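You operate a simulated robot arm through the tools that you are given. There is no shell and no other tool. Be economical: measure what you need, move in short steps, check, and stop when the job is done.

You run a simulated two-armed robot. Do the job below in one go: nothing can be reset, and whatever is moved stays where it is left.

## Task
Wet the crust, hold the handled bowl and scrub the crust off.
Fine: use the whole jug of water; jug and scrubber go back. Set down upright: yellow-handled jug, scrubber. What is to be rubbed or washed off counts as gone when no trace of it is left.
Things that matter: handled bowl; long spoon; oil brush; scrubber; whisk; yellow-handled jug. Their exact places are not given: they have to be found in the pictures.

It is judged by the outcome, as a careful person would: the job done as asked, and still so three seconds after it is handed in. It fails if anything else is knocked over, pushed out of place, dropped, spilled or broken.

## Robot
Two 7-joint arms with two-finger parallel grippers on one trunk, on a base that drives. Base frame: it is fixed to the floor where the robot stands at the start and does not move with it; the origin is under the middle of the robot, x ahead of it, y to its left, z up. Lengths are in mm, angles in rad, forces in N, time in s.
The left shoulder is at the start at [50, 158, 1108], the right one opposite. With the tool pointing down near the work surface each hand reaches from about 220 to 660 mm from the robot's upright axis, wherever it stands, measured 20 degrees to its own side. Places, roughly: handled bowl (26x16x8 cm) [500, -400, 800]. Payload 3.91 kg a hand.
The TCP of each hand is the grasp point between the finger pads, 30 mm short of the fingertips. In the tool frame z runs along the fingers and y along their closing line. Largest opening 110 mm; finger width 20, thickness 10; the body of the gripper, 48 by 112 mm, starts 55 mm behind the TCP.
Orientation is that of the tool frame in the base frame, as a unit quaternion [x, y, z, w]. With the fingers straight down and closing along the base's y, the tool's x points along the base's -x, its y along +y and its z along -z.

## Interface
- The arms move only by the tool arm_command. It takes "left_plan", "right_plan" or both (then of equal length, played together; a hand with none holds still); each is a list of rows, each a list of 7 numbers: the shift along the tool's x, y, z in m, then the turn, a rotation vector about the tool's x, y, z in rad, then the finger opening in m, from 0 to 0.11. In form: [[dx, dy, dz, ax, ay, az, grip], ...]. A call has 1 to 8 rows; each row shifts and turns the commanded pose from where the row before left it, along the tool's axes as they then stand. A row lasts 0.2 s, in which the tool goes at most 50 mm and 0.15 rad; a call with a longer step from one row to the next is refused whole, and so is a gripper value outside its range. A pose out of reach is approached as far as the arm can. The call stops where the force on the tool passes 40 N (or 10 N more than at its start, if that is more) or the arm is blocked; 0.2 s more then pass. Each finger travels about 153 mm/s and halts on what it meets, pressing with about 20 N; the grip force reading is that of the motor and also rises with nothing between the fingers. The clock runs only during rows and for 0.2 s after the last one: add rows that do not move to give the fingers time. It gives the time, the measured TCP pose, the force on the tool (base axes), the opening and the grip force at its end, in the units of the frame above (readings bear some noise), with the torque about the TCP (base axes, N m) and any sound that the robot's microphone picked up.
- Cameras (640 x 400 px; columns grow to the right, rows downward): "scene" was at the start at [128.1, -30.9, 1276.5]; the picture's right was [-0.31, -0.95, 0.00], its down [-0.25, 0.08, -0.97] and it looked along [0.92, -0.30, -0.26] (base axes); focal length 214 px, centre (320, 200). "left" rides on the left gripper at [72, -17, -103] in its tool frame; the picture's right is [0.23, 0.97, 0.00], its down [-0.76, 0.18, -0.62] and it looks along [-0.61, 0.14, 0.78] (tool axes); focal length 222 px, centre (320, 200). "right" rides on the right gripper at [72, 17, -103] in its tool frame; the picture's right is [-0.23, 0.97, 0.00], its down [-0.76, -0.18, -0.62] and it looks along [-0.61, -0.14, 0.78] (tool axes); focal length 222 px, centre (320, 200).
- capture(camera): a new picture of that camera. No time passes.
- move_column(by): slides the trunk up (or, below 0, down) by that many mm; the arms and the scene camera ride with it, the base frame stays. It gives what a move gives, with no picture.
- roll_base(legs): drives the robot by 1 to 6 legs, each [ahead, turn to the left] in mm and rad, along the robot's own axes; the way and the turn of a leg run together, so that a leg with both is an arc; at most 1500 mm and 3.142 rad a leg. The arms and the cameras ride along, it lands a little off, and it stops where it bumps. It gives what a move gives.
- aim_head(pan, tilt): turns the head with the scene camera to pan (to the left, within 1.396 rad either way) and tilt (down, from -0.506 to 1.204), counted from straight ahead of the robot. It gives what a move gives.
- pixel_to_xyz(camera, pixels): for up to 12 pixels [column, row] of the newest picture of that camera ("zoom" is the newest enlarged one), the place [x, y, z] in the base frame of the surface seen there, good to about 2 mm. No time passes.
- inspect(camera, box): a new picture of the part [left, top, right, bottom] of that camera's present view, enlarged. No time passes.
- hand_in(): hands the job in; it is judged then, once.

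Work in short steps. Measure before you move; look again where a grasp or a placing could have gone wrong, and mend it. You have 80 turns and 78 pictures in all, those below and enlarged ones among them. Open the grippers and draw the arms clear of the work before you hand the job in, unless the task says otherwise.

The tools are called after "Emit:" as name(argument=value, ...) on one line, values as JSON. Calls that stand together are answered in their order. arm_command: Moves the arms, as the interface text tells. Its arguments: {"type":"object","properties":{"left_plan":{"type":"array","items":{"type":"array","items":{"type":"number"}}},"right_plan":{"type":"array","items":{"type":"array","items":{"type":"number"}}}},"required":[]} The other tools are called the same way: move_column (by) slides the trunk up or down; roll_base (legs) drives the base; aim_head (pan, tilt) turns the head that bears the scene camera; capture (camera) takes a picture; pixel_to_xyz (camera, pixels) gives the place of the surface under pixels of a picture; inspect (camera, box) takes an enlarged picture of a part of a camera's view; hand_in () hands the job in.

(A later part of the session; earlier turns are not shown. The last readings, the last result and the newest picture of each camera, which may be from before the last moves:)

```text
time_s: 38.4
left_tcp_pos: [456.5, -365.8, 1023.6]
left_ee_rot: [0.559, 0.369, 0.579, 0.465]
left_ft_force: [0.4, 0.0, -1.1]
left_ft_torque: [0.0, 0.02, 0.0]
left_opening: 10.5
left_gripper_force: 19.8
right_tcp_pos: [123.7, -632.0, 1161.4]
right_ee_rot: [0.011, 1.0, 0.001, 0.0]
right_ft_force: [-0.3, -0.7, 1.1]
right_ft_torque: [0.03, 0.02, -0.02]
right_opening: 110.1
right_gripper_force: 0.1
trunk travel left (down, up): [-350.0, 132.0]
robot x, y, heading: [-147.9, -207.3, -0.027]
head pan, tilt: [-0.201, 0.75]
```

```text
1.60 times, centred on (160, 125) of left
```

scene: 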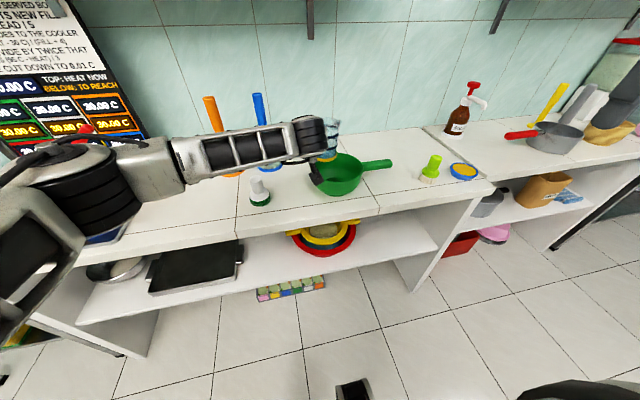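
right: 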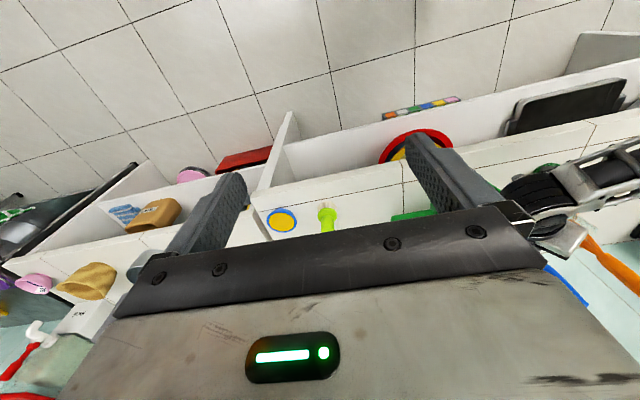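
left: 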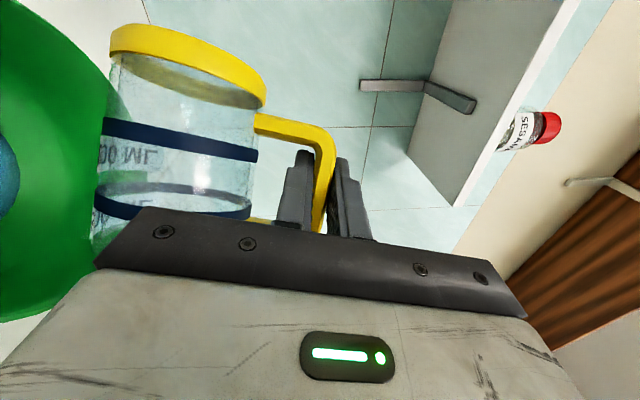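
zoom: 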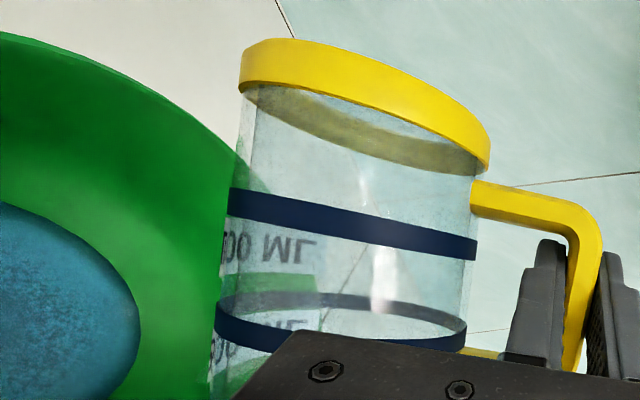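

The jug is empty and the water is in the bowl. I raise 30 mm and rotate the jug back upright (14 rows of the computed relative rotation).

Emit:
arm_command(left_plan=[[0.009, 0.0284, 0.003, 0, 0, 0, 0], [0, 0, 0, 0.0375, 0.0369, -0.1307, 0], [0, 0, 0, 0.0375, 0.0369, -0.1307, 0], [0, 0, 0, 0.0375, 0.0369, -0.1307, 0], [0, 0, 0, 0.0375, 0.0369, -0.1307, 0], [0, 0, 0, 0.0375, 0.0369, -0.1307, 0], [0, 0, 0, 0.0375, 0.0369, -0.1307, 0], [0, 0, 0, 0.0375, 0.0369, -0.1307, 0]])

Emit:
arm_command(left_plan=[[0, 0, 0, 0.0375, 0.0369, -0.1307, 0], [0, 0, 0, 0.0375, 0.0369, -0.1307, 0], [0, 0, 0, 0.0375, 0.0369, -0.1307, 0], [0, 0, 0, 0.0375, 0.0369, -0.1307, 0], [0, 0, 0, 0.0375, 0.0369, -0.1307, 0], [0, 0, 0, 0.0375, 0.0369, -0.1307, 0], [0, 0, 0, 0.0375, 0.0369, -0.1307, 0]])

Emit:
capture(camera="scene")

```text
time_s: 40.2
left_tcp_pos: [456.8, -364.9, 1052.4]
left_ee_rot: [0.316, 0.702, 0.328, 0.547]
left_ft_force: [0.2, 0.3, -0.9]
left_ft_torque: [0.04, -0.01, -0.02]
left_opening: 10.6
left_gripper_force: 20.0
right_tcp_pos: [124.6, -631.2, 1160.9]
right_ee_rot: [0.011, 1.0, -0.001, 0.001]
right_ft_force: [1.0, 0.4, -0.3]
right_ft_torque: [0.03, 0.02, -0.01]
right_opening: 110.0
right_gripper_force: 0.1
trunk travel left (down, up): [-350.0, 132.0]
robot x, y, heading: [-151.5, -205.8, -0.023]
head pan, tilt: [-0.201, 0.75]
```

```text
time_s: 41.8
left_tcp_pos: [455.0, -366.1, 1053.3]
left_ee_rot: [-0.001, 0.866, -0.002, 0.5]
left_ft_force: [0.3, -0.2, -1.5]
left_ft_torque: [0.07, 0.0, -0.02]
left_opening: 10.7
left_gripper_force: 20.1
right_tcp_pos: [123.7, -631.3, 1161.6]
right_ee_rot: [0.011, 1.0, 0.0, 0.0]
right_ft_force: [0.7, -0.3, 0.4]
right_ft_torque: [0.01, -0.03, 0.0]
right_opening: 109.8
right_gripper_force: 0.0
trunk travel left (down, up): [-350.0, 132.0]
robot x, y, heading: [-147.9, -206.1, -0.025]
head pan, tilt: [-0.201, 0.75]
```

```text
47 pictures are left
```

scene: 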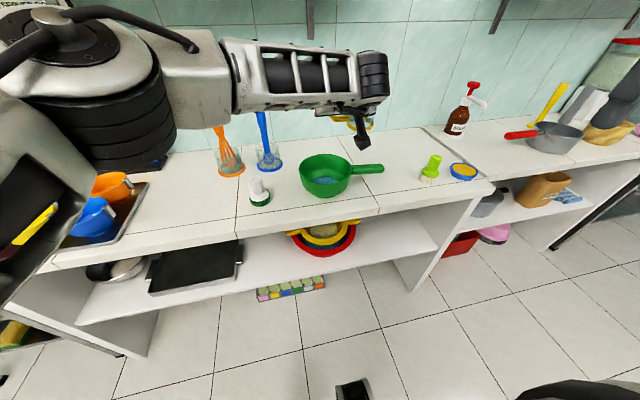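

Jug upright. I carry it back to above its old place [474, 92].

Emit:
arm_command(left_plan=[[0, 0.01, 0, 0, 0, 0, 0], [0, 0.03, 0, 0, 0, 0, 0], [0, 0.045, 0, 0, 0, 0, 0], [0, 0.045, 0, 0, 0, 0, 0], [0, 0.045, 0, 0, 0, 0, 0], [0, 0.045, 0, 0, 0, 0, 0], [0, 0.045, 0, 0, 0, 0, 0], [0, 0.045, 0, 0, 0, 0, 0]])

Emit:
arm_command(left_plan=[[0, 0.045, 0, 0, 0, 0, 0], [0, 0.045, 0, 0, 0, 0, 0], [0.016, 0.03, 0.0148, 0, 0, 0, 0], [0.016, 0.02, 0.0148, 0, 0, 0, 0], [0.016, 0.008, 0.0148, 0, 0, 0, 0], [0.016, 0, 0.0148, 0, 0, 0, 0], [0, 0, 0, 0, 0, 0, 0]])

Emit:
aim_head(pan=0.2, tilt=0.75)

Emit:
capture(camera="scene")

```text
time_s: 43.6
left_tcp_pos: [455.6, -53.5, 1051.8]
left_ee_rot: [-0.001, 0.866, -0.001, 0.5]
left_ft_force: [0.1, 0.6, -0.6]
left_ft_torque: [0.03, 0.0, 0.0]
left_opening: 11.0
left_gripper_force: 19.4
right_tcp_pos: [122.9, -630.2, 1162.4]
right_ee_rot: [0.012, 1.0, -0.002, 0.0]
right_ft_force: [0.0, -0.3, -0.6]
right_ft_torque: [-0.02, 0.03, 0.03]
right_opening: 110.2
right_gripper_force: 0.1
trunk travel left (down, up): [-350.0, 132.0]
robot x, y, heading: [-148.5, -204.0, -0.023]
head pan, tilt: [-0.201, 0.75]
```

```text
time_s: 45.2
left_tcp_pos: [474.6, 93.6, 968.0]
left_ee_rot: [-0.001, 0.866, 0.0, 0.5]
left_ft_force: [0.1, -0.1, -0.8]
left_ft_torque: [0.03, -0.01, -0.04]
left_opening: 10.6
left_gripper_force: 19.6
right_tcp_pos: [123.1, -631.6, 1161.8]
right_ee_rot: [0.012, 1.0, 0.0, -0.001]
right_ft_force: [-0.6, 0.8, 0.1]
right_ft_torque: [0.0, -0.01, -0.04]
right_opening: 109.9
right_gripper_force: 0.0
trunk travel left (down, up): [-350.0, 132.0]
robot x, y, heading: [-147.6, -209.5, -0.019]
head pan, tilt: [-0.201, 0.75]
```

```text
time_s: 46.0
left_tcp_pos: [474.3, 93.6, 967.4]
left_ee_rot: [-0.001, 0.867, -0.001, 0.499]
left_ft_force: [-0.6, -1.0, -0.5]
left_ft_torque: [0.02, 0.03, 0.0]
left_opening: 10.5
left_gripper_force: 19.4
right_tcp_pos: [124.0, -630.8, 1161.6]
right_ee_rot: [0.011, 1.0, 0.0, 0.0]
right_ft_force: [0.0, 0.5, 0.2]
right_ft_torque: [-0.04, 0.02, 0.0]
right_opening: 109.6
right_gripper_force: 0.1
trunk travel left (down, up): [-350.0, 132.0]
robot x, y, heading: [-150.4, -206.9, -0.019]
head pan, tilt: [0.201, 0.75]
```

```text
46 pictures are left
```

scene: 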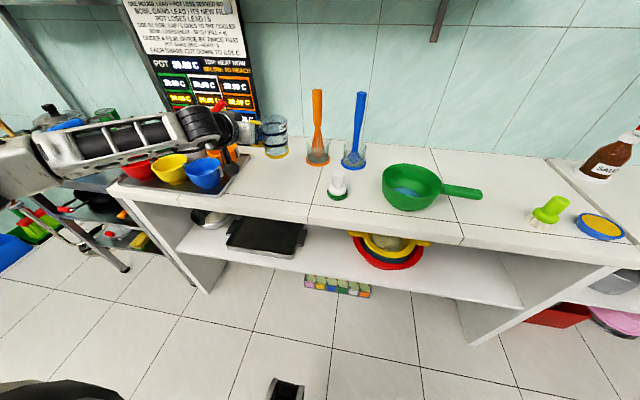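

Lower the jug: fast part 105 mm down, then slow until contact.

Emit:
arm_command(left_plan=[[0.0173, 0, 0.01, 0, 0, 0, 0], [0.026, 0, 0.015, 0, 0, 0, 0], [0.026, 0, 0.015, 0, 0, 0, 0], [0.0173, -0.0005, 0.01, 0, 0, 0, 0], [0.0069, -0.0005, 0.004, 0, 0, 0, 0], [0.0035, 0, 0.002, 0, 0, 0, 0], [0.0026, 0, 0.0015, 0, 0, 0, 0], [0, 0, 0, 0, 0, 0, 0]])

Emit:
inspect(camera="scene", box=[210, 100, 338, 180])

```text
time_s: 47.8
left_tcp_pos: [474.7, 91.3, 851.6]
left_ee_rot: [-0.002, 0.866, 0.0, 0.5]
left_ft_force: [0.2, 0.9, -0.9]
left_ft_torque: [0.06, -0.01, 0.0]
left_opening: 10.6
left_gripper_force: 20.8
right_tcp_pos: [124.2, -631.7, 1160.7]
right_ee_rot: [0.011, 1.0, 0.0, -0.001]
right_ft_force: [-0.3, 0.0, 0.3]
right_ft_torque: [-0.01, -0.02, 0.01]
right_opening: 110.1
right_gripper_force: 0.2
trunk travel left (down, up): [-350.0, 132.0]
robot x, y, heading: [-149.2, -207.5, -0.024]
head pan, tilt: [0.201, 0.75]
```

```text
5.00 times, centred on (274, 140) of scene
```

zoom: 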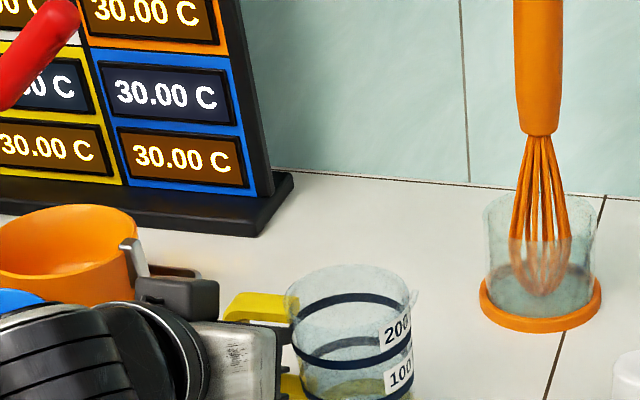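

At resting height. One more mm down, then open gently to 34 mm.

Emit:
arm_command(left_plan=[[0.001, 0, 0.0006, 0, 0, 0, 0], [0, 0, 0, 0, 0, 0, 0.02], [0, 0, 0, 0, 0, 0, 0.034], [0, 0, 0, 0, 0, 0, 0.034]])

Emit:
inspect(camera="left", box=[180, 50, 420, 200])

```text
time_s: 48.8
left_tcp_pos: [474.1, 91.1, 849.9]
left_ee_rot: [0.0, 0.866, -0.001, 0.5]
left_ft_force: [0.1, -0.3, 1.0]
left_ft_torque: [-0.02, 0.02, -0.01]
left_opening: 34.0
left_gripper_force: 0.2
right_tcp_pos: [123.0, -631.2, 1162.3]
right_ee_rot: [0.012, 1.0, 0.0, 0.0]
right_ft_force: [-0.3, -0.1, -0.8]
right_ft_torque: [0.0, -0.04, 0.02]
right_opening: 110.0
right_gripper_force: 0.1
trunk travel left (down, up): [-350.0, 132.0]
robot x, y, heading: [-149.3, -204.4, -0.024]
head pan, tilt: [0.201, 0.75]
```

```text
2.67 times, centred on (300, 125) of left
```

zoom: 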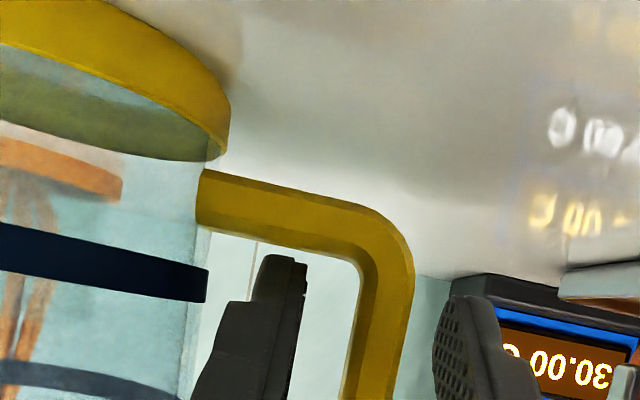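

Both fingers are clear. Retreat 160 mm along the fingers, then rotate the hand back to pointing down.

Emit:
arm_command(left_plan=[[0, 0, -0.02, 0, 0, 0, 0.034], [0, 0, -0.04, 0, 0, 0, 0.034], [0, 0, -0.04, 0, 0, 0, 0.034], [0, 0, -0.04, 0, 0, 0, 0.034], [-0.04, 0, -0.02, 0, 0, 0, 0.034], [-0.04, 0, -0.02, 0, 0, 0, 0.034], [0, 0, 0, 0, 0, 0, 0.034]])

Emit:
arm_command(left_plan=[[0, 0, 0, 0, 0.1496, 0, 0.06], [0, 0, 0, 0, 0.1496, 0, 0.06], [0, 0, 0, 0, 0.1496, 0, 0.06], [0, 0, 0, 0, 0.1496, 0, 0.06], [0, 0, 0, 0, 0.1496, 0, 0.06], [0, 0, 0, 0, 0.1496, 0, 0.06], [0, 0, 0, 0, 0.1496, 0, 0.06]])

Emit:
capture(camera="scene")

```text
time_s: 50.4
left_tcp_pos: [357.2, 90.2, 1009.0]
left_ee_rot: [-0.001, 0.866, 0.0, 0.5]
left_ft_force: [0.9, -0.1, 0.1]
left_ft_torque: [0.01, 0.03, 0.01]
left_opening: 34.1
left_gripper_force: 0.1
right_tcp_pos: [123.0, -631.5, 1162.0]
right_ee_rot: [0.011, 1.0, 0.0, 0.0]
right_ft_force: [-1.3, 0.3, 0.4]
right_ft_torque: [0.01, -0.02, 0.0]
right_opening: 110.1
right_gripper_force: 0.0
trunk travel left (down, up): [-350.0, 132.0]
robot x, y, heading: [-146.5, -204.9, -0.025]
head pan, tilt: [0.201, 0.75]
```

```text
time_s: 52.0
left_tcp_pos: [358.3, 91.2, 1008.8]
left_ee_rot: [0.0, 1.0, -0.001, -0.001]
left_ft_force: [-0.6, 0.6, -0.3]
left_ft_torque: [-0.01, 0.01, -0.03]
left_opening: 59.8
left_gripper_force: 0.0
right_tcp_pos: [122.7, -631.3, 1161.5]
right_ee_rot: [0.011, 1.0, 0.0, 0.0]
right_ft_force: [0.6, 1.1, 0.7]
right_ft_torque: [0.02, 0.01, -0.02]
right_opening: 110.0
right_gripper_force: 0.1
trunk travel left (down, up): [-350.0, 132.0]
robot x, y, heading: [-146.2, -204.7, -0.022]
head pan, tilt: [0.201, 0.75]
```

```text
43 pictures are left
```

scene: 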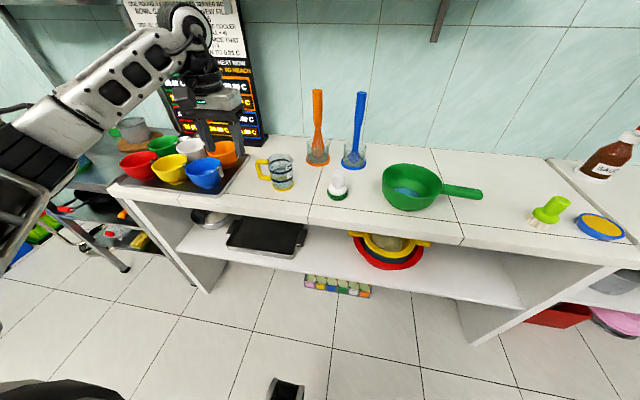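

Jug stands back empty. Drive forward ~140 mm again so both bowl and scrubber are within reach with tools pointing down.

Emit:
roll_base(legs=[[142, 0.02]])

Emit:
aim_head(pan=-0.1, tilt=0.95)

Emit:
capture(camera="scene")

Emit:
inspect(camera="scene", box=[240, 110, 400, 210])

```text
time_s: 53.4
left_tcp_pos: [497.7, 97.7, 1010.4]
left_ee_rot: [-0.009, 1.0, -0.001, -0.001]
left_ft_force: [0.1, -0.4, -0.9]
left_ft_torque: [-0.01, -0.02, -0.01]
left_opening: 60.1
left_gripper_force: 0.1
right_tcp_pos: [276.0, -628.2, 1161.4]
right_ee_rot: [0.003, 1.0, 0.0, 0.0]
right_ft_force: [0.1, 0.9, 0.2]
right_ft_torque: [0.0, 0.0, -0.02]
right_opening: 110.1
right_gripper_force: 0.0
trunk travel left (down, up): [-350.0, 132.0]
robot x, y, heading: [-4.7, -209.7, -0.005]
head pan, tilt: [0.201, 0.75]
```

```text
time_s: 54.2
left_tcp_pos: [498.4, 97.7, 1008.5]
left_ee_rot: [-0.01, 1.0, -0.001, 0.0]
left_ft_force: [-0.3, 1.0, -0.1]
left_ft_torque: [0.0, 0.01, 0.02]
left_opening: 59.9
left_gripper_force: 0.0
right_tcp_pos: [274.8, -629.3, 1161.4]
right_ee_rot: [0.002, 1.0, 0.001, 0.0]
right_ft_force: [-0.9, 0.6, 0.1]
right_ft_torque: [-0.01, -0.03, 0.01]
right_opening: 109.8
right_gripper_force: 0.0
trunk travel left (down, up): [-350.0, 132.0]
robot x, y, heading: [-2.3, -212.6, -0.003]
head pan, tilt: [-0.099, 0.949]
```

```text
42 pictures are left
```

scene: 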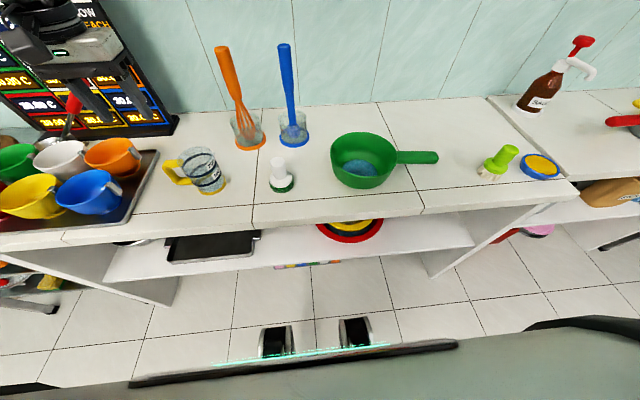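

```text
4.00 times, centred on (320, 160) of scene
```

zoom: 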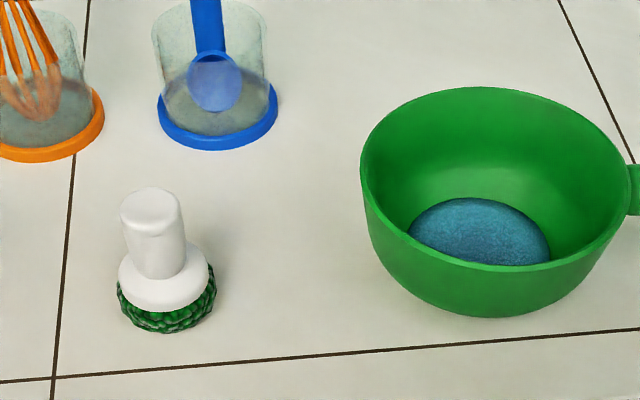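

Measure the scrubber (handle top zoom (150,200), base (168,325)), bowl rim and water edges in the zoom.

Emit:
pixel_to_xyz(camera="zoom", pixels=[[150, 200], [128, 235], [182, 235], [155, 260], [122, 275], [207, 265], [165, 300], [170, 325], [362, 160], [627, 190], [490, 90], [490, 268]])

Emit:
pixel_to_xyz(camera="zoom", pixels=[[415, 225], [545, 245], [480, 200], [480, 255], [280, 112], [160, 100], [420, 250]])

Emit:
pixel_to_xyz(camera="scene", pixels=[[398, 157], [410, 157], [425, 157], [437, 157], [425, 152], [425, 162]])

```text
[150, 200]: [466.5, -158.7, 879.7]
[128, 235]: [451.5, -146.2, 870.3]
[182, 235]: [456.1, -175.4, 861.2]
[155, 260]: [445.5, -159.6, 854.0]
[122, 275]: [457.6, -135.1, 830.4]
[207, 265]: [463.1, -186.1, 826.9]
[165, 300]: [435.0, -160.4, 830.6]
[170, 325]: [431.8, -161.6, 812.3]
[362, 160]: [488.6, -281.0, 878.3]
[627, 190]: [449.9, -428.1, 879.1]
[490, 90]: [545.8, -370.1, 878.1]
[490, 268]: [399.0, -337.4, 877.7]
```

```text
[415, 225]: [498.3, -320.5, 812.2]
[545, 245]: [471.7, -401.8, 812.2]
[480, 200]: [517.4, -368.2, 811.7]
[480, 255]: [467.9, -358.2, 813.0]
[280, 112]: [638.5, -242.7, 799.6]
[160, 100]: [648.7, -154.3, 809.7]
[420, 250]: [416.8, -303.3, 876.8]
```

```text
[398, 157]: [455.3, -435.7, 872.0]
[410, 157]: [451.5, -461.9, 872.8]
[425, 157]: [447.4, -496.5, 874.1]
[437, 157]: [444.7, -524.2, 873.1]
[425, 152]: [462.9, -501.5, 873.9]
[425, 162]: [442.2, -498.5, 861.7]
```

Note: the bowl has shifted ~35 mm toward +y (centre now ≈ [472,-357], handle turned slightly), nudged by the jug during tilting; no spill is visible. I'll set it back when the right hand holds it. First, left hand above the scrubber [460,-160].

Emit:
arm_command(left_plan=[[0.0063, -0.043, 0.0097, 0, 0, 0.02, 0.07], [0.0063, -0.043, 0.0097, 0, 0, 0, 0.07], [0.0063, -0.043, 0.0097, 0, 0, 0, 0.07], [0.0063, -0.043, 0.0097, 0, 0, 0, 0.07], [0.0063, -0.043, 0.0097, 0, 0, 0, 0.07], [0.0063, -0.043, 0.0097, 0, 0, 0, 0.07], [0, 0, 0, 0, 0, 0, 0.07]])

Emit:
capture(camera="left")

```text
time_s: 55.8
left_tcp_pos: [457.0, -161.7, 951.7]
left_ee_rot: [0.0, 1.0, 0.0, 0.0]
left_ft_force: [-0.1, -0.2, -0.2]
left_ft_torque: [0.0, 0.0, 0.01]
left_opening: 69.8
left_gripper_force: 0.1
right_tcp_pos: [274.6, -628.6, 1161.4]
right_ee_rot: [0.002, 1.0, 0.0, -0.001]
right_ft_force: [0.2, -0.5, -1.4]
right_ft_torque: [-0.03, -0.01, -0.02]
right_opening: 110.0
right_gripper_force: 0.0
trunk travel left (down, up): [-350.0, 132.0]
robot x, y, heading: [-0.4, -205.6, -0.003]
head pan, tilt: [-0.099, 0.949]
```

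```text
40 pictures are left
```

left: 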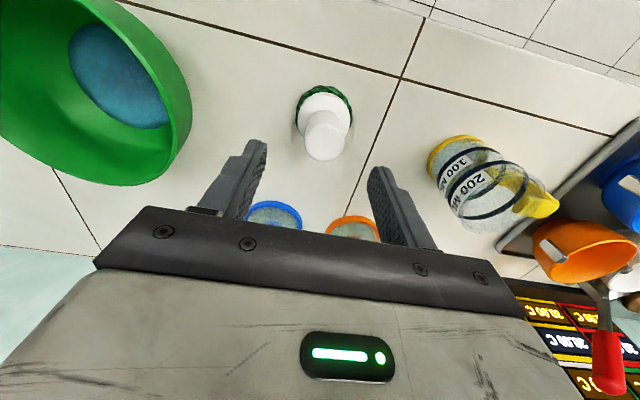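

I measure the scrubber handle in this close view (top (325,152)).

Emit:
pixel_to_xyz(camera="left", pixels=[[324, 152], [324, 140], [306, 132], [345, 130], [325, 118], [298, 110], [351, 110], [323, 100]])

```text
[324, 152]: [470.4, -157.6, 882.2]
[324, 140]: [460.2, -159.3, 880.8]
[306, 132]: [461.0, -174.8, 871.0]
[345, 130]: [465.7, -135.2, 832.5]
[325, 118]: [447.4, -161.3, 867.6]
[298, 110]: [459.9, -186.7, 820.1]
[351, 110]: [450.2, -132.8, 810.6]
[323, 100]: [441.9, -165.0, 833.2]
```

Centre ≈ [460,-160]. Descend to TCP z ≈ 871 and close on the handle.

Emit:
arm_command(left_plan=[[-0.003, 0.0015, 0.02, 0, 0, 0, 0.07], [0, 0, 0.03, 0, 0, 0, 0.07], [0, 0, 0.02, 0, 0, 0, 0.07], [0, 0, 0.01, 0, 0, 0, 0.07], [0, 0, 0, 0, 0, 0, 0.04], [0, 0, 0, 0, 0, 0, 0.015], [0, 0, 0, 0, 0, 0, 0.01], [0, 0, 0, 0, 0, 0, 0.01]])

Emit:
inspect(camera="scene", box=[220, 100, 380, 200])

```text
time_s: 57.6
left_tcp_pos: [461.9, -160.2, 872.5]
left_ee_rot: [0.0, 1.0, -0.001, 0.0]
left_ft_force: [0.0, 0.3, 0.5]
left_ft_torque: [0.03, -0.01, -0.02]
left_opening: 32.9
left_gripper_force: 20.1
right_tcp_pos: [275.7, -629.0, 1161.5]
right_ee_rot: [0.003, 1.0, 0.001, 0.0]
right_ft_force: [0.2, 0.6, -1.3]
right_ft_torque: [0.03, -0.01, 0.0]
right_opening: 110.1
right_gripper_force: 0.1
trunk travel left (down, up): [-350.0, 132.0]
robot x, y, heading: [-2.1, -205.6, -0.007]
head pan, tilt: [-0.099, 0.949]
```

```text
4.00 times, centred on (300, 150) of scene
```

zoom: 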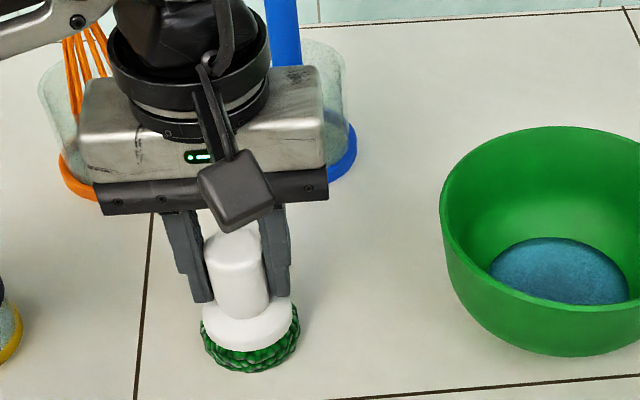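

Scrubber gripped (33 mm). I lift it ~90 mm while the right hand moves to above the bowl's handle.

Emit:
arm_command(left_plan=[[0, 0, -0.01, 0, 0, 0, 0.01], [0, 0, -0.02, 0, 0, 0, 0.01], [0, 0, -0.03, 0, 0, 0, 0.01], [0, 0, -0.03, 0, 0, 0, 0.01], [0, 0, 0, 0, 0, 0, 0.01], [0, 0, 0, 0, 0, 0, 0.01], [0, 0, 0, 0, 0, 0, 0.01]], right_plan=[[-0.0256, 0.0194, 0.0287, 0, 0, 0, 0.06], [-0.0256, 0.0194, 0.0287, 0, 0, 0, 0.06], [-0.0256, 0.0194, 0.0287, 0, 0, 0, 0.06], [-0.0256, 0.0194, 0.0287, 0, 0, 0, 0.06], [-0.0256, 0.0194, 0.0287, 0, 0, 0, 0.06], [-0.0256, 0.0194, 0.0287, 0, 0, 0, 0.06], [-0.0256, 0.0194, 0.0287, 0, 0, 0, 0.06]])

Emit:
arm_command(right_plan=[[0, 0, 0, 0, 0, -0.144, 0.06], [0, 0, 0, 0, 0, -0.144, 0.06], [0, 0, 0, 0, 0, -0.144, 0.06], [0, 0, 0, 0, 0, -0.144, 0.06], [0, 0, 0, 0, 0, -0.144, 0.06]])

Emit:
arm_command(right_plan=[[0, 0, 0, 0, 0, -0.144, 0.06], [0, 0, 0, 0, 0, -0.144, 0.06], [0, 0, 0, 0, 0, -0.144, 0.06], [0, 0, 0, 0, 0, -0.144, 0.06], [0, 0, 0, 0, 0, -0.144, 0.06], [0, 0, 0, 0, 0, 0, 0.06]])

Emit:
capture(camera="scene")

Emit:
capture(camera="right")

```text
time_s: 59.2
left_tcp_pos: [464.3, -161.9, 961.9]
left_ee_rot: [0.0, 1.0, -0.001, -0.001]
left_ft_force: [0.2, 0.3, -0.4]
left_ft_torque: [-0.03, -0.01, 0.01]
left_opening: 32.8
left_gripper_force: 20.1
right_tcp_pos: [454.4, -490.9, 960.2]
right_ee_rot: [0.002, 1.0, 0.0, 0.0]
right_ft_force: [0.1, -0.4, 0.3]
right_ft_torque: [0.0, 0.0, 0.04]
right_opening: 60.0
right_gripper_force: 0.0
trunk travel left (down, up): [-350.0, 132.0]
robot x, y, heading: [-3.4, -210.1, -0.01]
head pan, tilt: [-0.099, 0.949]
```

```text
time_s: 60.4
left_tcp_pos: [463.6, -160.8, 961.7]
left_ee_rot: [0.0, 1.0, -0.001, -0.001]
left_ft_force: [0.2, 0.2, -0.9]
left_ft_torque: [0.02, 0.03, -0.01]
left_opening: 32.9
left_gripper_force: 20.4
right_tcp_pos: [426.4, -462.7, 958.5]
right_ee_rot: [-0.347, 0.938, -0.004, 0.001]
right_ft_force: [-0.2, -0.4, -0.5]
right_ft_torque: [0.0, -0.02, -0.01]
right_opening: 59.8
right_gripper_force: 0.0
right hand out of reach, approached as far as the arm can: row 5
trunk travel left (down, up): [-350.0, 132.0]
robot x, y, heading: [-4.5, -208.1, -0.004]
head pan, tilt: [-0.099, 0.949]
```

```text
time_s: 61.8
left_tcp_pos: [462.8, -162.5, 962.7]
left_ee_rot: [0.0, 1.0, -0.001, -0.001]
left_ft_force: [0.4, 0.4, -1.2]
left_ft_torque: [-0.01, 0.01, -0.02]
left_opening: 32.8
left_gripper_force: 20.4
right_tcp_pos: [289.9, -330.5, 935.5]
right_ee_rot: [-0.656, 0.755, -0.002, 0.0]
right_ft_force: [-0.8, -0.1, -0.2]
right_ft_torque: [0.0, -0.01, -0.01]
right_opening: 59.9
right_gripper_force: 0.1
right hand out of reach, approached as far as the arm can: row 1, 2, 3, 4, 5
trunk travel left (down, up): [-350.0, 132.0]
robot x, y, heading: [-4.2, -210.0, -0.005]
head pan, tilt: [-0.099, 0.949]
```

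```text
38 pictures are left
```

scene: 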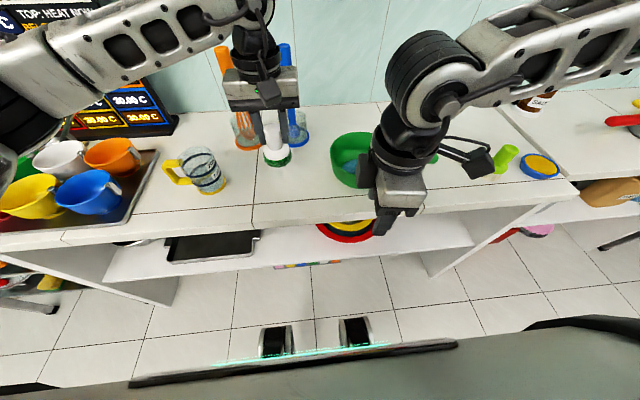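

```text
37 pictures are left
```

right: 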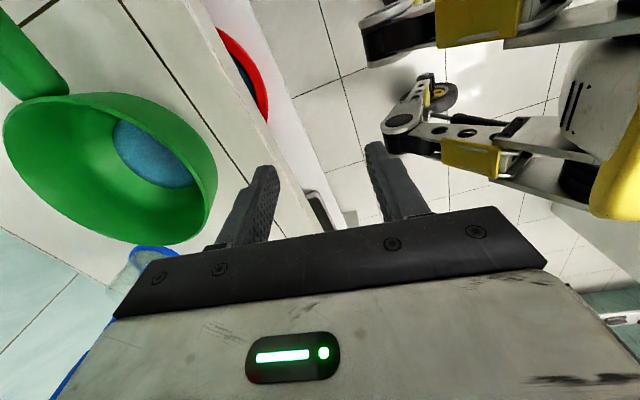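

That turn direction is beyond the right wrist's limit; nothing was touched (fingertips stayed at ≥905). I lift the right hand and turn it the other way (total +3.13 rad), to grip the handle later with an inclined hand.

Emit:
arm_command(right_plan=[[0, 0, -0.04, 0, 0, 0, 0.06], [0, 0, -0.04, 0, 0, 0, 0.06], [0, 0, 0, 0, 0, 0.149, 0.06], [0, 0, 0, 0, 0, 0.149, 0.06], [0, 0, 0, 0, 0, 0.149, 0.06], [0, 0, 0, 0, 0, 0.149, 0.06], [0, 0, 0, 0, 0, 0.149, 0.06], [0, 0, 0, 0, 0, 0.149, 0.06]])

Emit:
arm_command(right_plan=[[0, 0, 0, 0, 0, 0.149, 0.06], [0, 0, 0, 0, 0, 0.149, 0.06], [0, 0, 0, 0, 0, 0.149, 0.06], [0, 0, 0, 0, 0, 0.149, 0.06], [0, 0, 0, 0, 0, 0.149, 0.06], [0, 0, 0, 0, 0, 0.149, 0.06], [0, 0, 0, 0, 0, 0.149, 0.06], [0, 0, 0, 0, 0, 0.149, 0.06]])

Emit:
arm_command(right_plan=[[0, 0, 0, 0, 0, 0.149, 0.06], [0, 0, 0, 0, 0, 0.149, 0.06], [0, 0, 0, 0, 0, 0.149, 0.06], [0, 0, 0, 0, 0, 0.149, 0.06], [0, 0, 0, 0, 0, 0.149, 0.06], [0, 0, 0, 0, 0, 0.149, 0.06], [0, 0, 0, 0, 0, 0.149, 0.06]])

```text
time_s: 63.6
left_tcp_pos: [464.3, -162.2, 961.7]
left_ee_rot: [-0.001, 1.0, -0.001, 0.0]
left_ft_force: [-0.1, -0.4, 0.4]
left_ft_torque: [0.01, 0.01, -0.02]
left_opening: 32.5
left_gripper_force: 20.1
right_tcp_pos: [285.3, -327.2, 1014.1]
right_ee_rot: [-0.265, 0.964, 0.0, 0.0]
right_ft_force: [0.7, -0.8, -0.8]
right_ft_torque: [-0.01, 0.0, -0.02]
right_opening: 60.2
right_gripper_force: 0.0
right hand out of reach, approached as far as the arm can: row 1
trunk travel left (down, up): [-350.0, 132.0]
robot x, y, heading: [-1.5, -208.9, -0.005]
head pan, tilt: [-0.099, 0.949]
```

```text
time_s: 65.4
left_tcp_pos: [462.3, -160.8, 962.3]
left_ee_rot: [0.0, 1.0, -0.001, 0.0]
left_ft_force: [-0.1, -0.2, -0.9]
left_ft_torque: [0.02, 0.01, -0.02]
left_opening: 32.8
left_gripper_force: 20.0
right_tcp_pos: [285.7, -325.9, 1015.2]
right_ee_rot: [0.322, 0.947, 0.0, -0.001]
right_ft_force: [-0.3, 0.0, 0.7]
right_ft_torque: [-0.01, 0.01, 0.02]
right_opening: 60.2
right_gripper_force: 0.1
trunk travel left (down, up): [-350.0, 132.0]
robot x, y, heading: [-7.9, -209.4, -0.0]
head pan, tilt: [-0.099, 0.949]
```

```text
time_s: 67.0
left_tcp_pos: [463.6, -163.1, 961.7]
left_ee_rot: [0.0, 1.0, -0.001, 0.0]
left_ft_force: [-0.1, -0.3, -0.9]
left_ft_torque: [-0.01, 0.01, -0.02]
left_opening: 32.4
left_gripper_force: 19.5
right_tcp_pos: [286.4, -326.0, 1014.4]
right_ee_rot: [0.751, 0.661, 0.0, 0.0]
right_ft_force: [-0.5, 0.4, -0.7]
right_ft_torque: [0.0, -0.01, -0.03]
right_opening: 60.2
right_gripper_force: 0.1
trunk travel left (down, up): [-350.0, 132.0]
robot x, y, heading: [0.3, -205.9, -0.004]
head pan, tilt: [-0.099, 0.949]
```

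Orientation reached. I now translate the right hand to beyond the handle ([445,-563]) and incline it 45° toward +y.

Emit:
arm_command(right_plan=[[-0.0358, 0.0313, 0, 0, 0, 0, 0.06], [-0.0358, 0.0313, 0, 0, 0, 0, 0.06], [-0.0358, 0.0313, 0, 0, 0, 0, 0.06], [-0.0358, 0.0313, 0, 0, 0, 0, 0.06], [-0.0358, 0.0313, 0, 0, 0, 0, 0.06], [-0.0358, 0.0313, 0, 0, 0, 0, 0.06]])

Emit:
arm_command(right_plan=[[0, 0, 0, 0, 0.131, 0, 0.06], [0, 0, 0, 0, 0.131, 0, 0.06], [0, 0, 0, 0, 0.131, 0, 0.06], [0, 0, 0, 0, 0.131, 0, 0.06], [0, 0, 0, 0, 0.131, 0, 0.06], [0, 0, 0, 0, 0.131, 0, 0.06], [0, 0, 0, 0, 0, 0, 0.06]])

Emit:
capture(camera="scene")

Emit:
capture(camera="right")

```text
time_s: 68.4
left_tcp_pos: [463.8, -162.4, 961.7]
left_ee_rot: [0.0, 1.0, -0.001, -0.001]
left_ft_force: [-0.7, -0.3, -0.9]
left_ft_torque: [0.03, 0.01, -0.01]
left_opening: 32.4
left_gripper_force: 19.6
right_tcp_pos: [446.2, -561.9, 1015.7]
right_ee_rot: [0.749, 0.662, -0.001, 0.0]
right_ft_force: [0.4, 0.3, 0.2]
right_ft_torque: [-0.03, 0.01, 0.0]
right_opening: 60.2
right_gripper_force: 0.0
trunk travel left (down, up): [-350.0, 132.0]
robot x, y, heading: [-4.0, -211.1, 0.0]
head pan, tilt: [-0.099, 0.949]
```

```text
time_s: 70.0
left_tcp_pos: [463.5, -161.5, 962.8]
left_ee_rot: [0.0, 1.0, -0.001, 0.0]
left_ft_force: [-0.2, 0.7, -1.3]
left_ft_torque: [0.03, 0.0, 0.01]
left_opening: 32.6
left_gripper_force: 19.4
right_tcp_pos: [444.9, -561.5, 1015.1]
right_ee_rot: [0.692, 0.611, 0.288, -0.254]
right_ft_force: [0.2, 0.6, 0.4]
right_ft_torque: [-0.01, -0.04, 0.0]
right_opening: 60.0
right_gripper_force: 0.1
trunk travel left (down, up): [-350.0, 132.0]
robot x, y, heading: [-2.2, -206.1, -0.004]
head pan, tilt: [-0.099, 0.949]
```

```text
36 pictures are left
```

scene: 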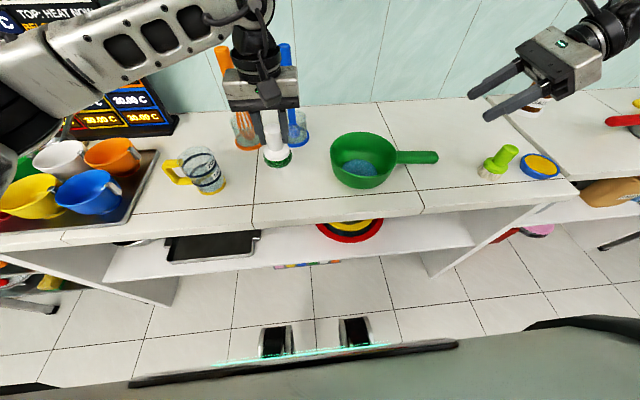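

```text
35 pictures are left
```

right: 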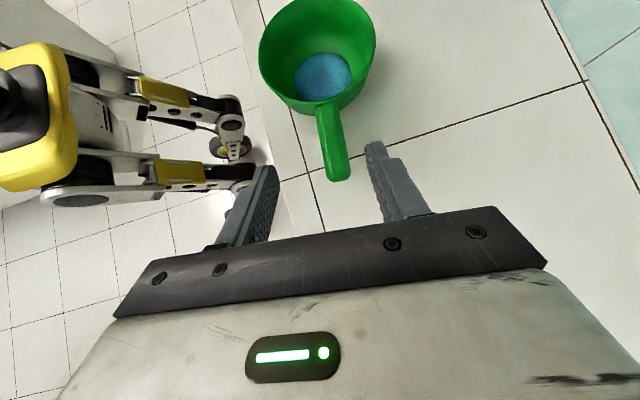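

The handle is well visible in the right camera. I measure its edges.

Emit:
pixel_to_xyz(camera="right", pixels=[[318, 120], [342, 120], [330, 120], [322, 150], [346, 150], [334, 150], [327, 175], [349, 172], [338, 172], [300, 50], [262, 60], [376, 40]])

```text
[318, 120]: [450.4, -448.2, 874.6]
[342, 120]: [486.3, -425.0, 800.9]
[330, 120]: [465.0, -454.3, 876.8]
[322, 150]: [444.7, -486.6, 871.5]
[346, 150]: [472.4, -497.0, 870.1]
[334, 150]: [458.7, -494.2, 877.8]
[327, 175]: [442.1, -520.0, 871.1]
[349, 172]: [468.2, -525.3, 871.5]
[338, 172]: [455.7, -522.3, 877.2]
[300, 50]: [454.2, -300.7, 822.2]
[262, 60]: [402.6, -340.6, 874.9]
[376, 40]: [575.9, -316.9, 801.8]
```

Handle centre at y=−493 is [458.5, −493, 864], diameter ~28. Approach inclined along the tool and stop around it.

Emit:
arm_command(right_plan=[[-0.0191, 0.0017, 0.0303, 0, 0, 0, 0.06], [-0.0191, 0.0017, 0.0303, 0, 0, 0, 0.06], [-0.0191, 0.0017, 0.0303, 0, 0, 0, 0.06], [0, 0, 0.03, 0, 0, 0, 0.06], [0, 0, 0.02, 0, 0, 0, 0.06], [0, 0, 0.015, 0, 0, 0, 0.06], [0, 0, 0, 0, 0, 0, 0.06]])

Emit:
capture(camera="right")

```text
time_s: 71.6
left_tcp_pos: [462.7, -162.7, 961.6]
left_ee_rot: [0.0, 1.0, -0.001, -0.001]
left_ft_force: [-0.1, -0.2, -0.5]
left_ft_torque: [-0.02, -0.01, -0.02]
left_opening: 32.8
left_gripper_force: 19.8
right_tcp_pos: [458.4, -493.8, 864.5]
right_ee_rot: [0.692, 0.611, 0.287, -0.253]
right_ft_force: [-0.1, 0.5, -0.8]
right_ft_torque: [0.01, 0.0, 0.02]
right_opening: 60.2
right_gripper_force: 0.0
trunk travel left (down, up): [-350.0, 132.0]
robot x, y, heading: [-3.4, -209.0, -0.006]
head pan, tilt: [-0.099, 0.949]
```

```text
34 pictures are left
```

right: 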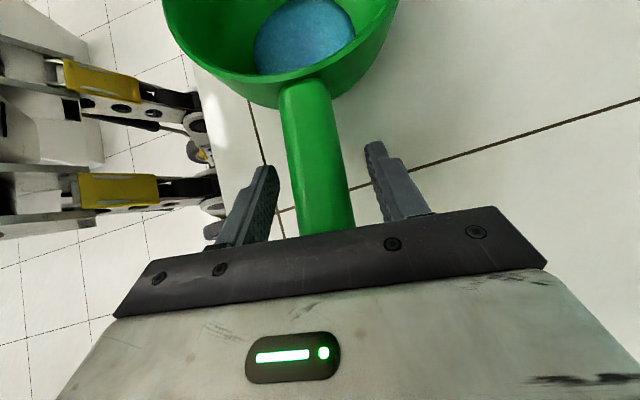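

Fingers straddle the handle. Close, then slide the bowl gently back to its original place (−7.6° turn undone, ~[+15,−37] mm).

Emit:
arm_command(right_plan=[[0, 0, 0, 0, 0, 0, 0.04], [0, 0, 0, 0, 0, 0, 0.02], [0, 0, 0, 0, 0, 0, 0.01], [0, 0, 0, 0, 0, 0, 0.01]])

Emit:
arm_command(right_plan=[[-0.0021, 0.0016, -0.002, 0.0078, 0, -0.0078, 0.01], [-0.0041, 0.0033, -0.0041, 0.0157, 0, -0.0156, 0.01], [-0.0041, 0.0033, -0.0041, 0.0157, 0, -0.0156, 0.01], [-0.0041, 0.0033, -0.0041, 0.0157, 0, -0.0156, 0.01], [-0.0041, 0.0033, -0.0041, 0.0157, 0, -0.0156, 0.01], [-0.0041, 0.0033, -0.0041, 0.0157, 0, -0.0156, 0.01], [-0.0021, 0.0016, -0.002, 0.0078, 0, -0.0078, 0.01], [0, 0, 0, 0, 0, 0, 0.01]])

Emit:
capture(camera="scene")

Emit:
inspect(camera="scene", box=[300, 100, 460, 200])

```text
time_s: 72.6
left_tcp_pos: [463.9, -161.7, 962.4]
left_ee_rot: [0.001, 1.0, 0.0, 0.0]
left_ft_force: [-0.4, 0.1, -1.4]
left_ft_torque: [0.03, 0.01, -0.01]
left_opening: 32.5
left_gripper_force: 20.3
right_tcp_pos: [460.1, -493.5, 865.3]
right_ee_rot: [0.693, 0.611, 0.287, -0.253]
right_ft_force: [-0.1, 0.5, -0.1]
right_ft_torque: [-0.11, 0.06, 0.05]
right_opening: 31.8
right_gripper_force: 20.0
trunk travel left (down, up): [-350.0, 132.0]
robot x, y, heading: [0.0, -211.5, -0.008]
head pan, tilt: [-0.099, 0.949]
```

```text
time_s: 74.4
left_tcp_pos: [462.7, -161.3, 962.5]
left_ee_rot: [0.0, 1.0, -0.001, 0.0]
left_ft_force: [0.5, -0.3, -0.3]
left_ft_torque: [0.02, -0.03, 0.0]
left_opening: 32.7
left_gripper_force: 20.2
right_tcp_pos: [475.9, -529.0, 864.8]
right_ee_rot: [0.65, 0.656, 0.27, -0.272]
right_ft_force: [0.4, 0.9, 3.4]
right_ft_torque: [0.36, 0.09, -0.01]
right_opening: 31.8
right_gripper_force: 20.2
trunk travel left (down, up): [-350.0, 132.0]
robot x, y, heading: [-2.6, -208.5, -0.004]
head pan, tilt: [-0.099, 0.949]
```

```text
33 pictures are left
```

scene: 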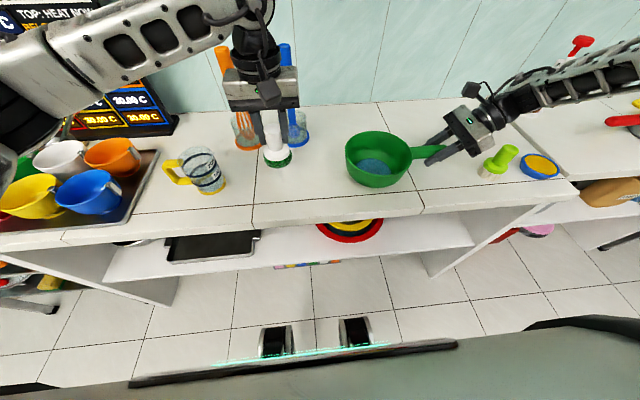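

```text
4.00 times, centred on (380, 150) of scene
```

zoom: 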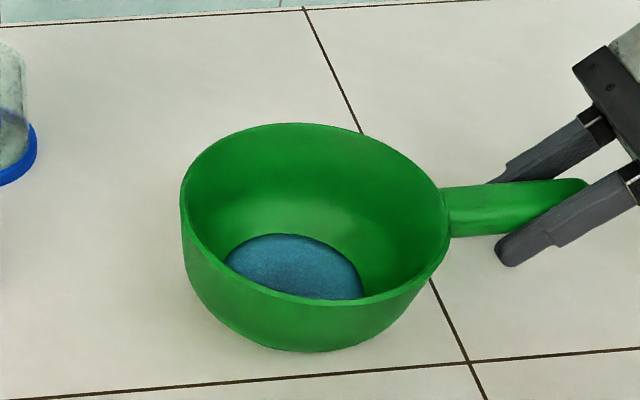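

The bowl is back at its place and held. I measure rim and pool to get the floor centre.

Emit:
pixel_to_xyz(camera="zoom", pixels=[[182, 185], [448, 220], [290, 125], [300, 303], [228, 258], [360, 285], [290, 237], [295, 285], [262, 243], [340, 262]])

```text
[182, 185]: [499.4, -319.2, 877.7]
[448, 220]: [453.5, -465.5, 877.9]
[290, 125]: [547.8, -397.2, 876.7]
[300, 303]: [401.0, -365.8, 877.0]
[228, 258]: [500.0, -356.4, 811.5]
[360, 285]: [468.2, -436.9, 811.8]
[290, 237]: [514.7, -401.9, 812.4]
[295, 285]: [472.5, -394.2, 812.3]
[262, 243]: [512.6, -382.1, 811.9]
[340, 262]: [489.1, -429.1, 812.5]
```

Floor centre ≈ [475,-391], pool radius ~43. I carry the scrubber over the bowl, staying above rim height.

Emit:
arm_command(left_plan=[[0, -0.015, -0.012, 0, 0, 0, 0.01], [-0.002, -0.04, -0.011, 0, 0, 0, 0.01], [-0.002, -0.045, 0, 0, 0, 0, 0.01], [-0.002, -0.045, 0, 0, 0, 0, 0.01], [-0.002, -0.045, 0, 0, 0, 0, 0.01], [-0.002, -0.03, 0, 0, 0, 0, 0.01], [-0.002, -0.009, 0, 0, 0, 0, 0.01], [0, 0, 0, 0, 0, 0, 0.01]])

Emit:
capture(camera="scene")

```text
time_s: 76.2
left_tcp_pos: [471.6, -357.4, 986.6]
left_ee_rot: [0.0, 1.0, -0.001, 0.001]
left_ft_force: [-0.5, -0.3, 0.1]
left_ft_torque: [-0.02, 0.0, 0.0]
left_opening: 32.4
left_gripper_force: 20.0
left hand out of reach, approached as far as the arm can: row 6, 7
right_tcp_pos: [475.7, -530.9, 865.3]
right_ee_rot: [0.651, 0.655, 0.27, -0.272]
right_ft_force: [0.2, -2.6, 5.3]
right_ft_torque: [0.44, 0.04, 0.01]
right_opening: 31.8
right_gripper_force: 20.1
trunk travel left (down, up): [-350.0, 132.0]
robot x, y, heading: [-1.0, -212.6, -0.006]
head pan, tilt: [-0.099, 0.949]
```

```text
31 pictures are left
```

scene: 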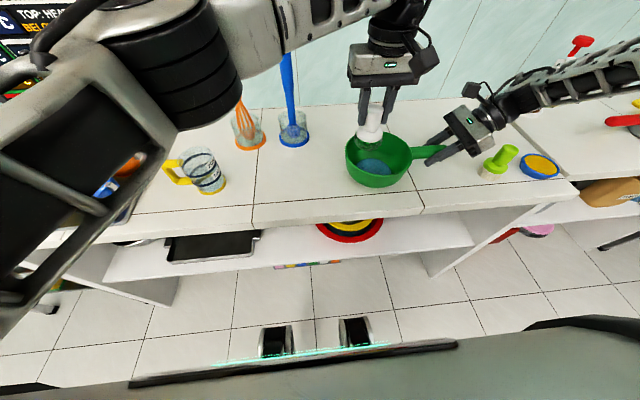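

The left arm reaches its limit ~35 mm short. I release the bowl, back the right hand off, then turn the base slightly right and 40 mm ahead to gain reach.

Emit:
arm_command(right_plan=[[0, 0, 0, 0, 0, 0, 0.04], [0, 0, 0, 0, 0, 0, 0.06], [0, 0, 0, 0, 0, 0, 0.06], [0, 0, -0.03, 0, 0, 0, 0.06], [0, 0, -0.04, 0, 0, 0, 0.06], [0, 0, -0.05, 0, 0, 0, 0.06]])

Emit:
roll_base(legs=[[0, -0.2], [40, 0]])

Emit:
capture(camera="scene")

```text
time_s: 77.6
left_tcp_pos: [472.7, -358.0, 985.6]
left_ee_rot: [0.0, 1.0, -0.001, 0.0]
left_ft_force: [0.1, -0.3, -0.9]
left_ft_torque: [0.03, -0.01, 0.0]
left_opening: 32.5
left_gripper_force: 20.4
right_tcp_pos: [477.9, -615.8, 950.9]
right_ee_rot: [0.65, 0.657, 0.269, -0.273]
right_ft_force: [0.2, 0.0, 0.0]
right_ft_torque: [0.0, -0.02, 0.01]
right_opening: 59.9
right_gripper_force: 0.0
trunk travel left (down, up): [-350.0, 132.0]
robot x, y, heading: [-4.8, -208.0, -0.01]
head pan, tilt: [-0.099, 0.949]
```

```text
time_s: 79.2
left_tcp_pos: [472.8, -455.7, 985.1]
left_ee_rot: [0.098, 0.995, 0.0, -0.001]
left_ft_force: [0.7, 1.0, -0.2]
left_ft_torque: [-0.01, 0.01, 0.03]
left_opening: 32.2
left_gripper_force: 20.0
right_tcp_pos: [427.1, -709.4, 950.3]
right_ee_rot: [0.712, 0.589, 0.294, -0.244]
right_ft_force: [-0.4, 0.1, -0.5]
right_ft_torque: [0.02, 0.01, 0.02]
right_opening: 59.8
right_gripper_force: 0.0
trunk travel left (down, up): [-350.0, 132.0]
robot x, y, heading: [36.9, -213.2, -0.197]
head pan, tilt: [-0.099, 0.949]
```

```text
30 pictures are left
```

scene: 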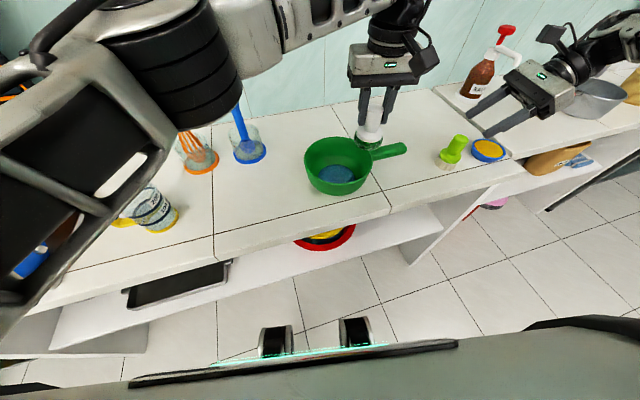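

The left arm now reaches beyond. I centre the left hand over the bowl and bring the right hand back to its pre-grasp at the handle.

Emit:
arm_command(left_plan=[[0.003, 0.016, 0, 0, 0, 0, 0.01], [0.003, 0.016, 0, 0, 0, 0, 0.01], [0.003, 0.016, 0, 0, 0, 0, 0.01], [0.002, 0.016, 0, 0, 0, 0, 0.01], [0, 0, 0, 0, 0, 0, 0.01], [0, 0, 0, 0, 0, 0, 0.01], [0, 0, 0, 0, 0, 0, 0.01], [0, 0, 0, 0, 0, 0, 0.01]], right_plan=[[0, 0, 0, 0.0674, 0, -0.0669, 0.06], [0, 0, 0, 0.0674, 0, -0.0669, 0.06], [0.0235, 0.01225, 0.0235, 0, 0, 0, 0.06], [0.0235, 0.01225, 0.0235, 0, 0, 0, 0.06], [0.0235, 0.01225, 0.0235, 0, 0, 0, 0.06], [0.0235, 0.01225, 0.0235, 0, 0, 0, 0.06], [-0.0276, 0, 0.0276, 0, 0, 0, 0.06], [0, 0, 0, 0, 0, 0, 0.06]])

Emit:
capture(camera="right")

Emit:
pixel_to_xyz(camera="right", pixels=[[300, 150], [320, 150], [340, 150], [330, 170], [320, 120], [340, 120], [300, 120]])

```text
time_s: 81.0
left_tcp_pos: [475.3, -390.7, 986.2]
left_ee_rot: [0.099, 0.995, -0.001, 0.0]
left_ft_force: [-0.1, -0.2, -0.2]
left_ft_torque: [0.0, 0.02, 0.02]
left_opening: 32.4
left_gripper_force: 20.1
right_tcp_pos: [474.9, -576.8, 910.4]
right_ee_rot: [0.653, 0.654, 0.27, -0.271]
right_ft_force: [-0.9, -0.9, -0.5]
right_ft_torque: [0.01, -0.03, -0.02]
right_opening: 60.2
right_gripper_force: 0.1
trunk travel left (down, up): [-350.0, 132.0]
robot x, y, heading: [36.6, -218.1, -0.201]
head pan, tilt: [-0.099, 0.949]
```

```text
29 pictures are left
```

right: 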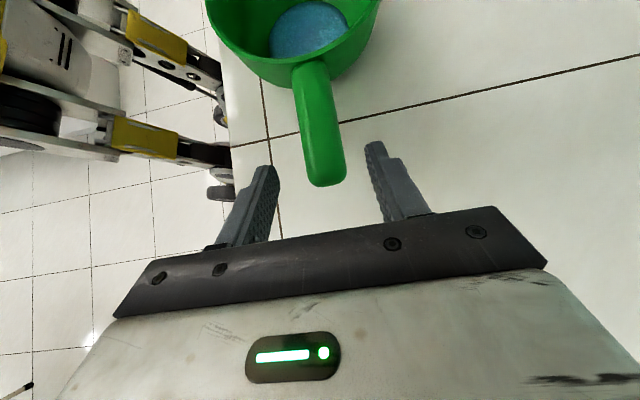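

```text
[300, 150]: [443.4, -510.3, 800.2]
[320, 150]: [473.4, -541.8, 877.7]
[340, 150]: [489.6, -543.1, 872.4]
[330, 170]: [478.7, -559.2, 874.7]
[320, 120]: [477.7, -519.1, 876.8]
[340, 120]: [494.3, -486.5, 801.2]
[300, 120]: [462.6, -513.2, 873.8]
```

Handle centred (x≈476). Advance 65 mm and close on the handle.

Emit:
arm_command(right_plan=[[0, 0.0005, 0.025, 0, 0, 0, 0.06], [0, 0.0005, 0.025, 0, 0, 0, 0.06], [0, 0, 0.015, 0, 0, 0, 0.06], [0, 0, 0, 0, 0, 0, 0.04], [0, 0, 0, 0, 0, 0, 0.02], [0, 0, 0, 0, 0, 0, 0.01], [0, 0, 0, 0, 0, 0, 0.01]])

Emit:
arm_command(left_plan=[[0, 0, 0.03, 0, 0, 0, 0.01], [0, 0, 0.03, 0, 0, 0, 0.01], [0, 0, 0.02, 0, 0, 0, 0.01], [0, 0, 0.01, 0, 0, 0, 0.01], [0, 0, 0, 0, 0, 0, 0.01]])

Emit:
inspect(camera="scene", box=[260, 70, 420, 210])

```text
time_s: 82.6
left_tcp_pos: [475.9, -391.3, 984.3]
left_ee_rot: [0.098, 0.995, -0.001, 0.0]
left_ft_force: [1.0, 0.2, -1.0]
left_ft_torque: [-0.04, -0.03, 0.03]
left_opening: 32.2
left_gripper_force: 20.2
right_tcp_pos: [465.3, -530.6, 874.9]
right_ee_rot: [0.653, 0.654, 0.27, -0.271]
right_ft_force: [0.0, -0.2, -0.7]
right_ft_torque: [-0.03, 0.09, 0.01]
right_opening: 31.7
right_gripper_force: 20.0
right hand out of reach, approached as far as the arm can: row 2, 3
trunk travel left (down, up): [-350.0, 132.0]
robot x, y, heading: [34.6, -215.4, -0.2]
head pan, tilt: [-0.099, 0.949]
```

```text
time_s: 83.8
left_tcp_pos: [475.3, -391.1, 894.9]
left_ee_rot: [0.098, 0.995, -0.001, 0.0]
left_ft_force: [-0.6, -0.2, -0.6]
left_ft_torque: [-0.02, -0.02, 0.02]
left_opening: 32.4
left_gripper_force: 19.9
right_tcp_pos: [465.1, -530.2, 873.9]
right_ee_rot: [0.654, 0.653, 0.27, -0.27]
right_ft_force: [-1.0, -0.6, 0.0]
right_ft_torque: [-0.08, 0.02, 0.05]
right_opening: 31.6
right_gripper_force: 20.3
trunk travel left (down, up): [-350.0, 132.0]
robot x, y, heading: [36.1, -215.2, -0.199]
head pan, tilt: [-0.099, 0.949]
```

```text
2.86 times, centred on (340, 140) of scene
```

zoom: 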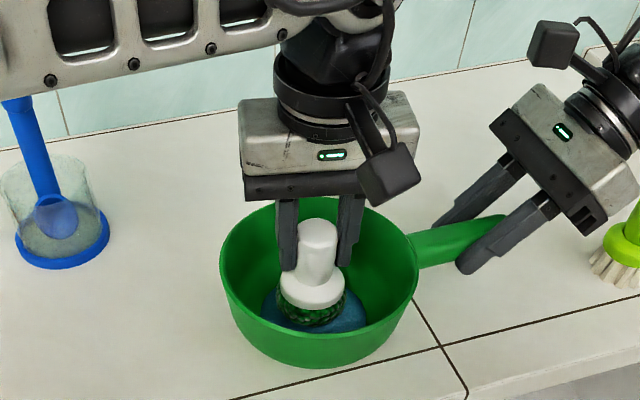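

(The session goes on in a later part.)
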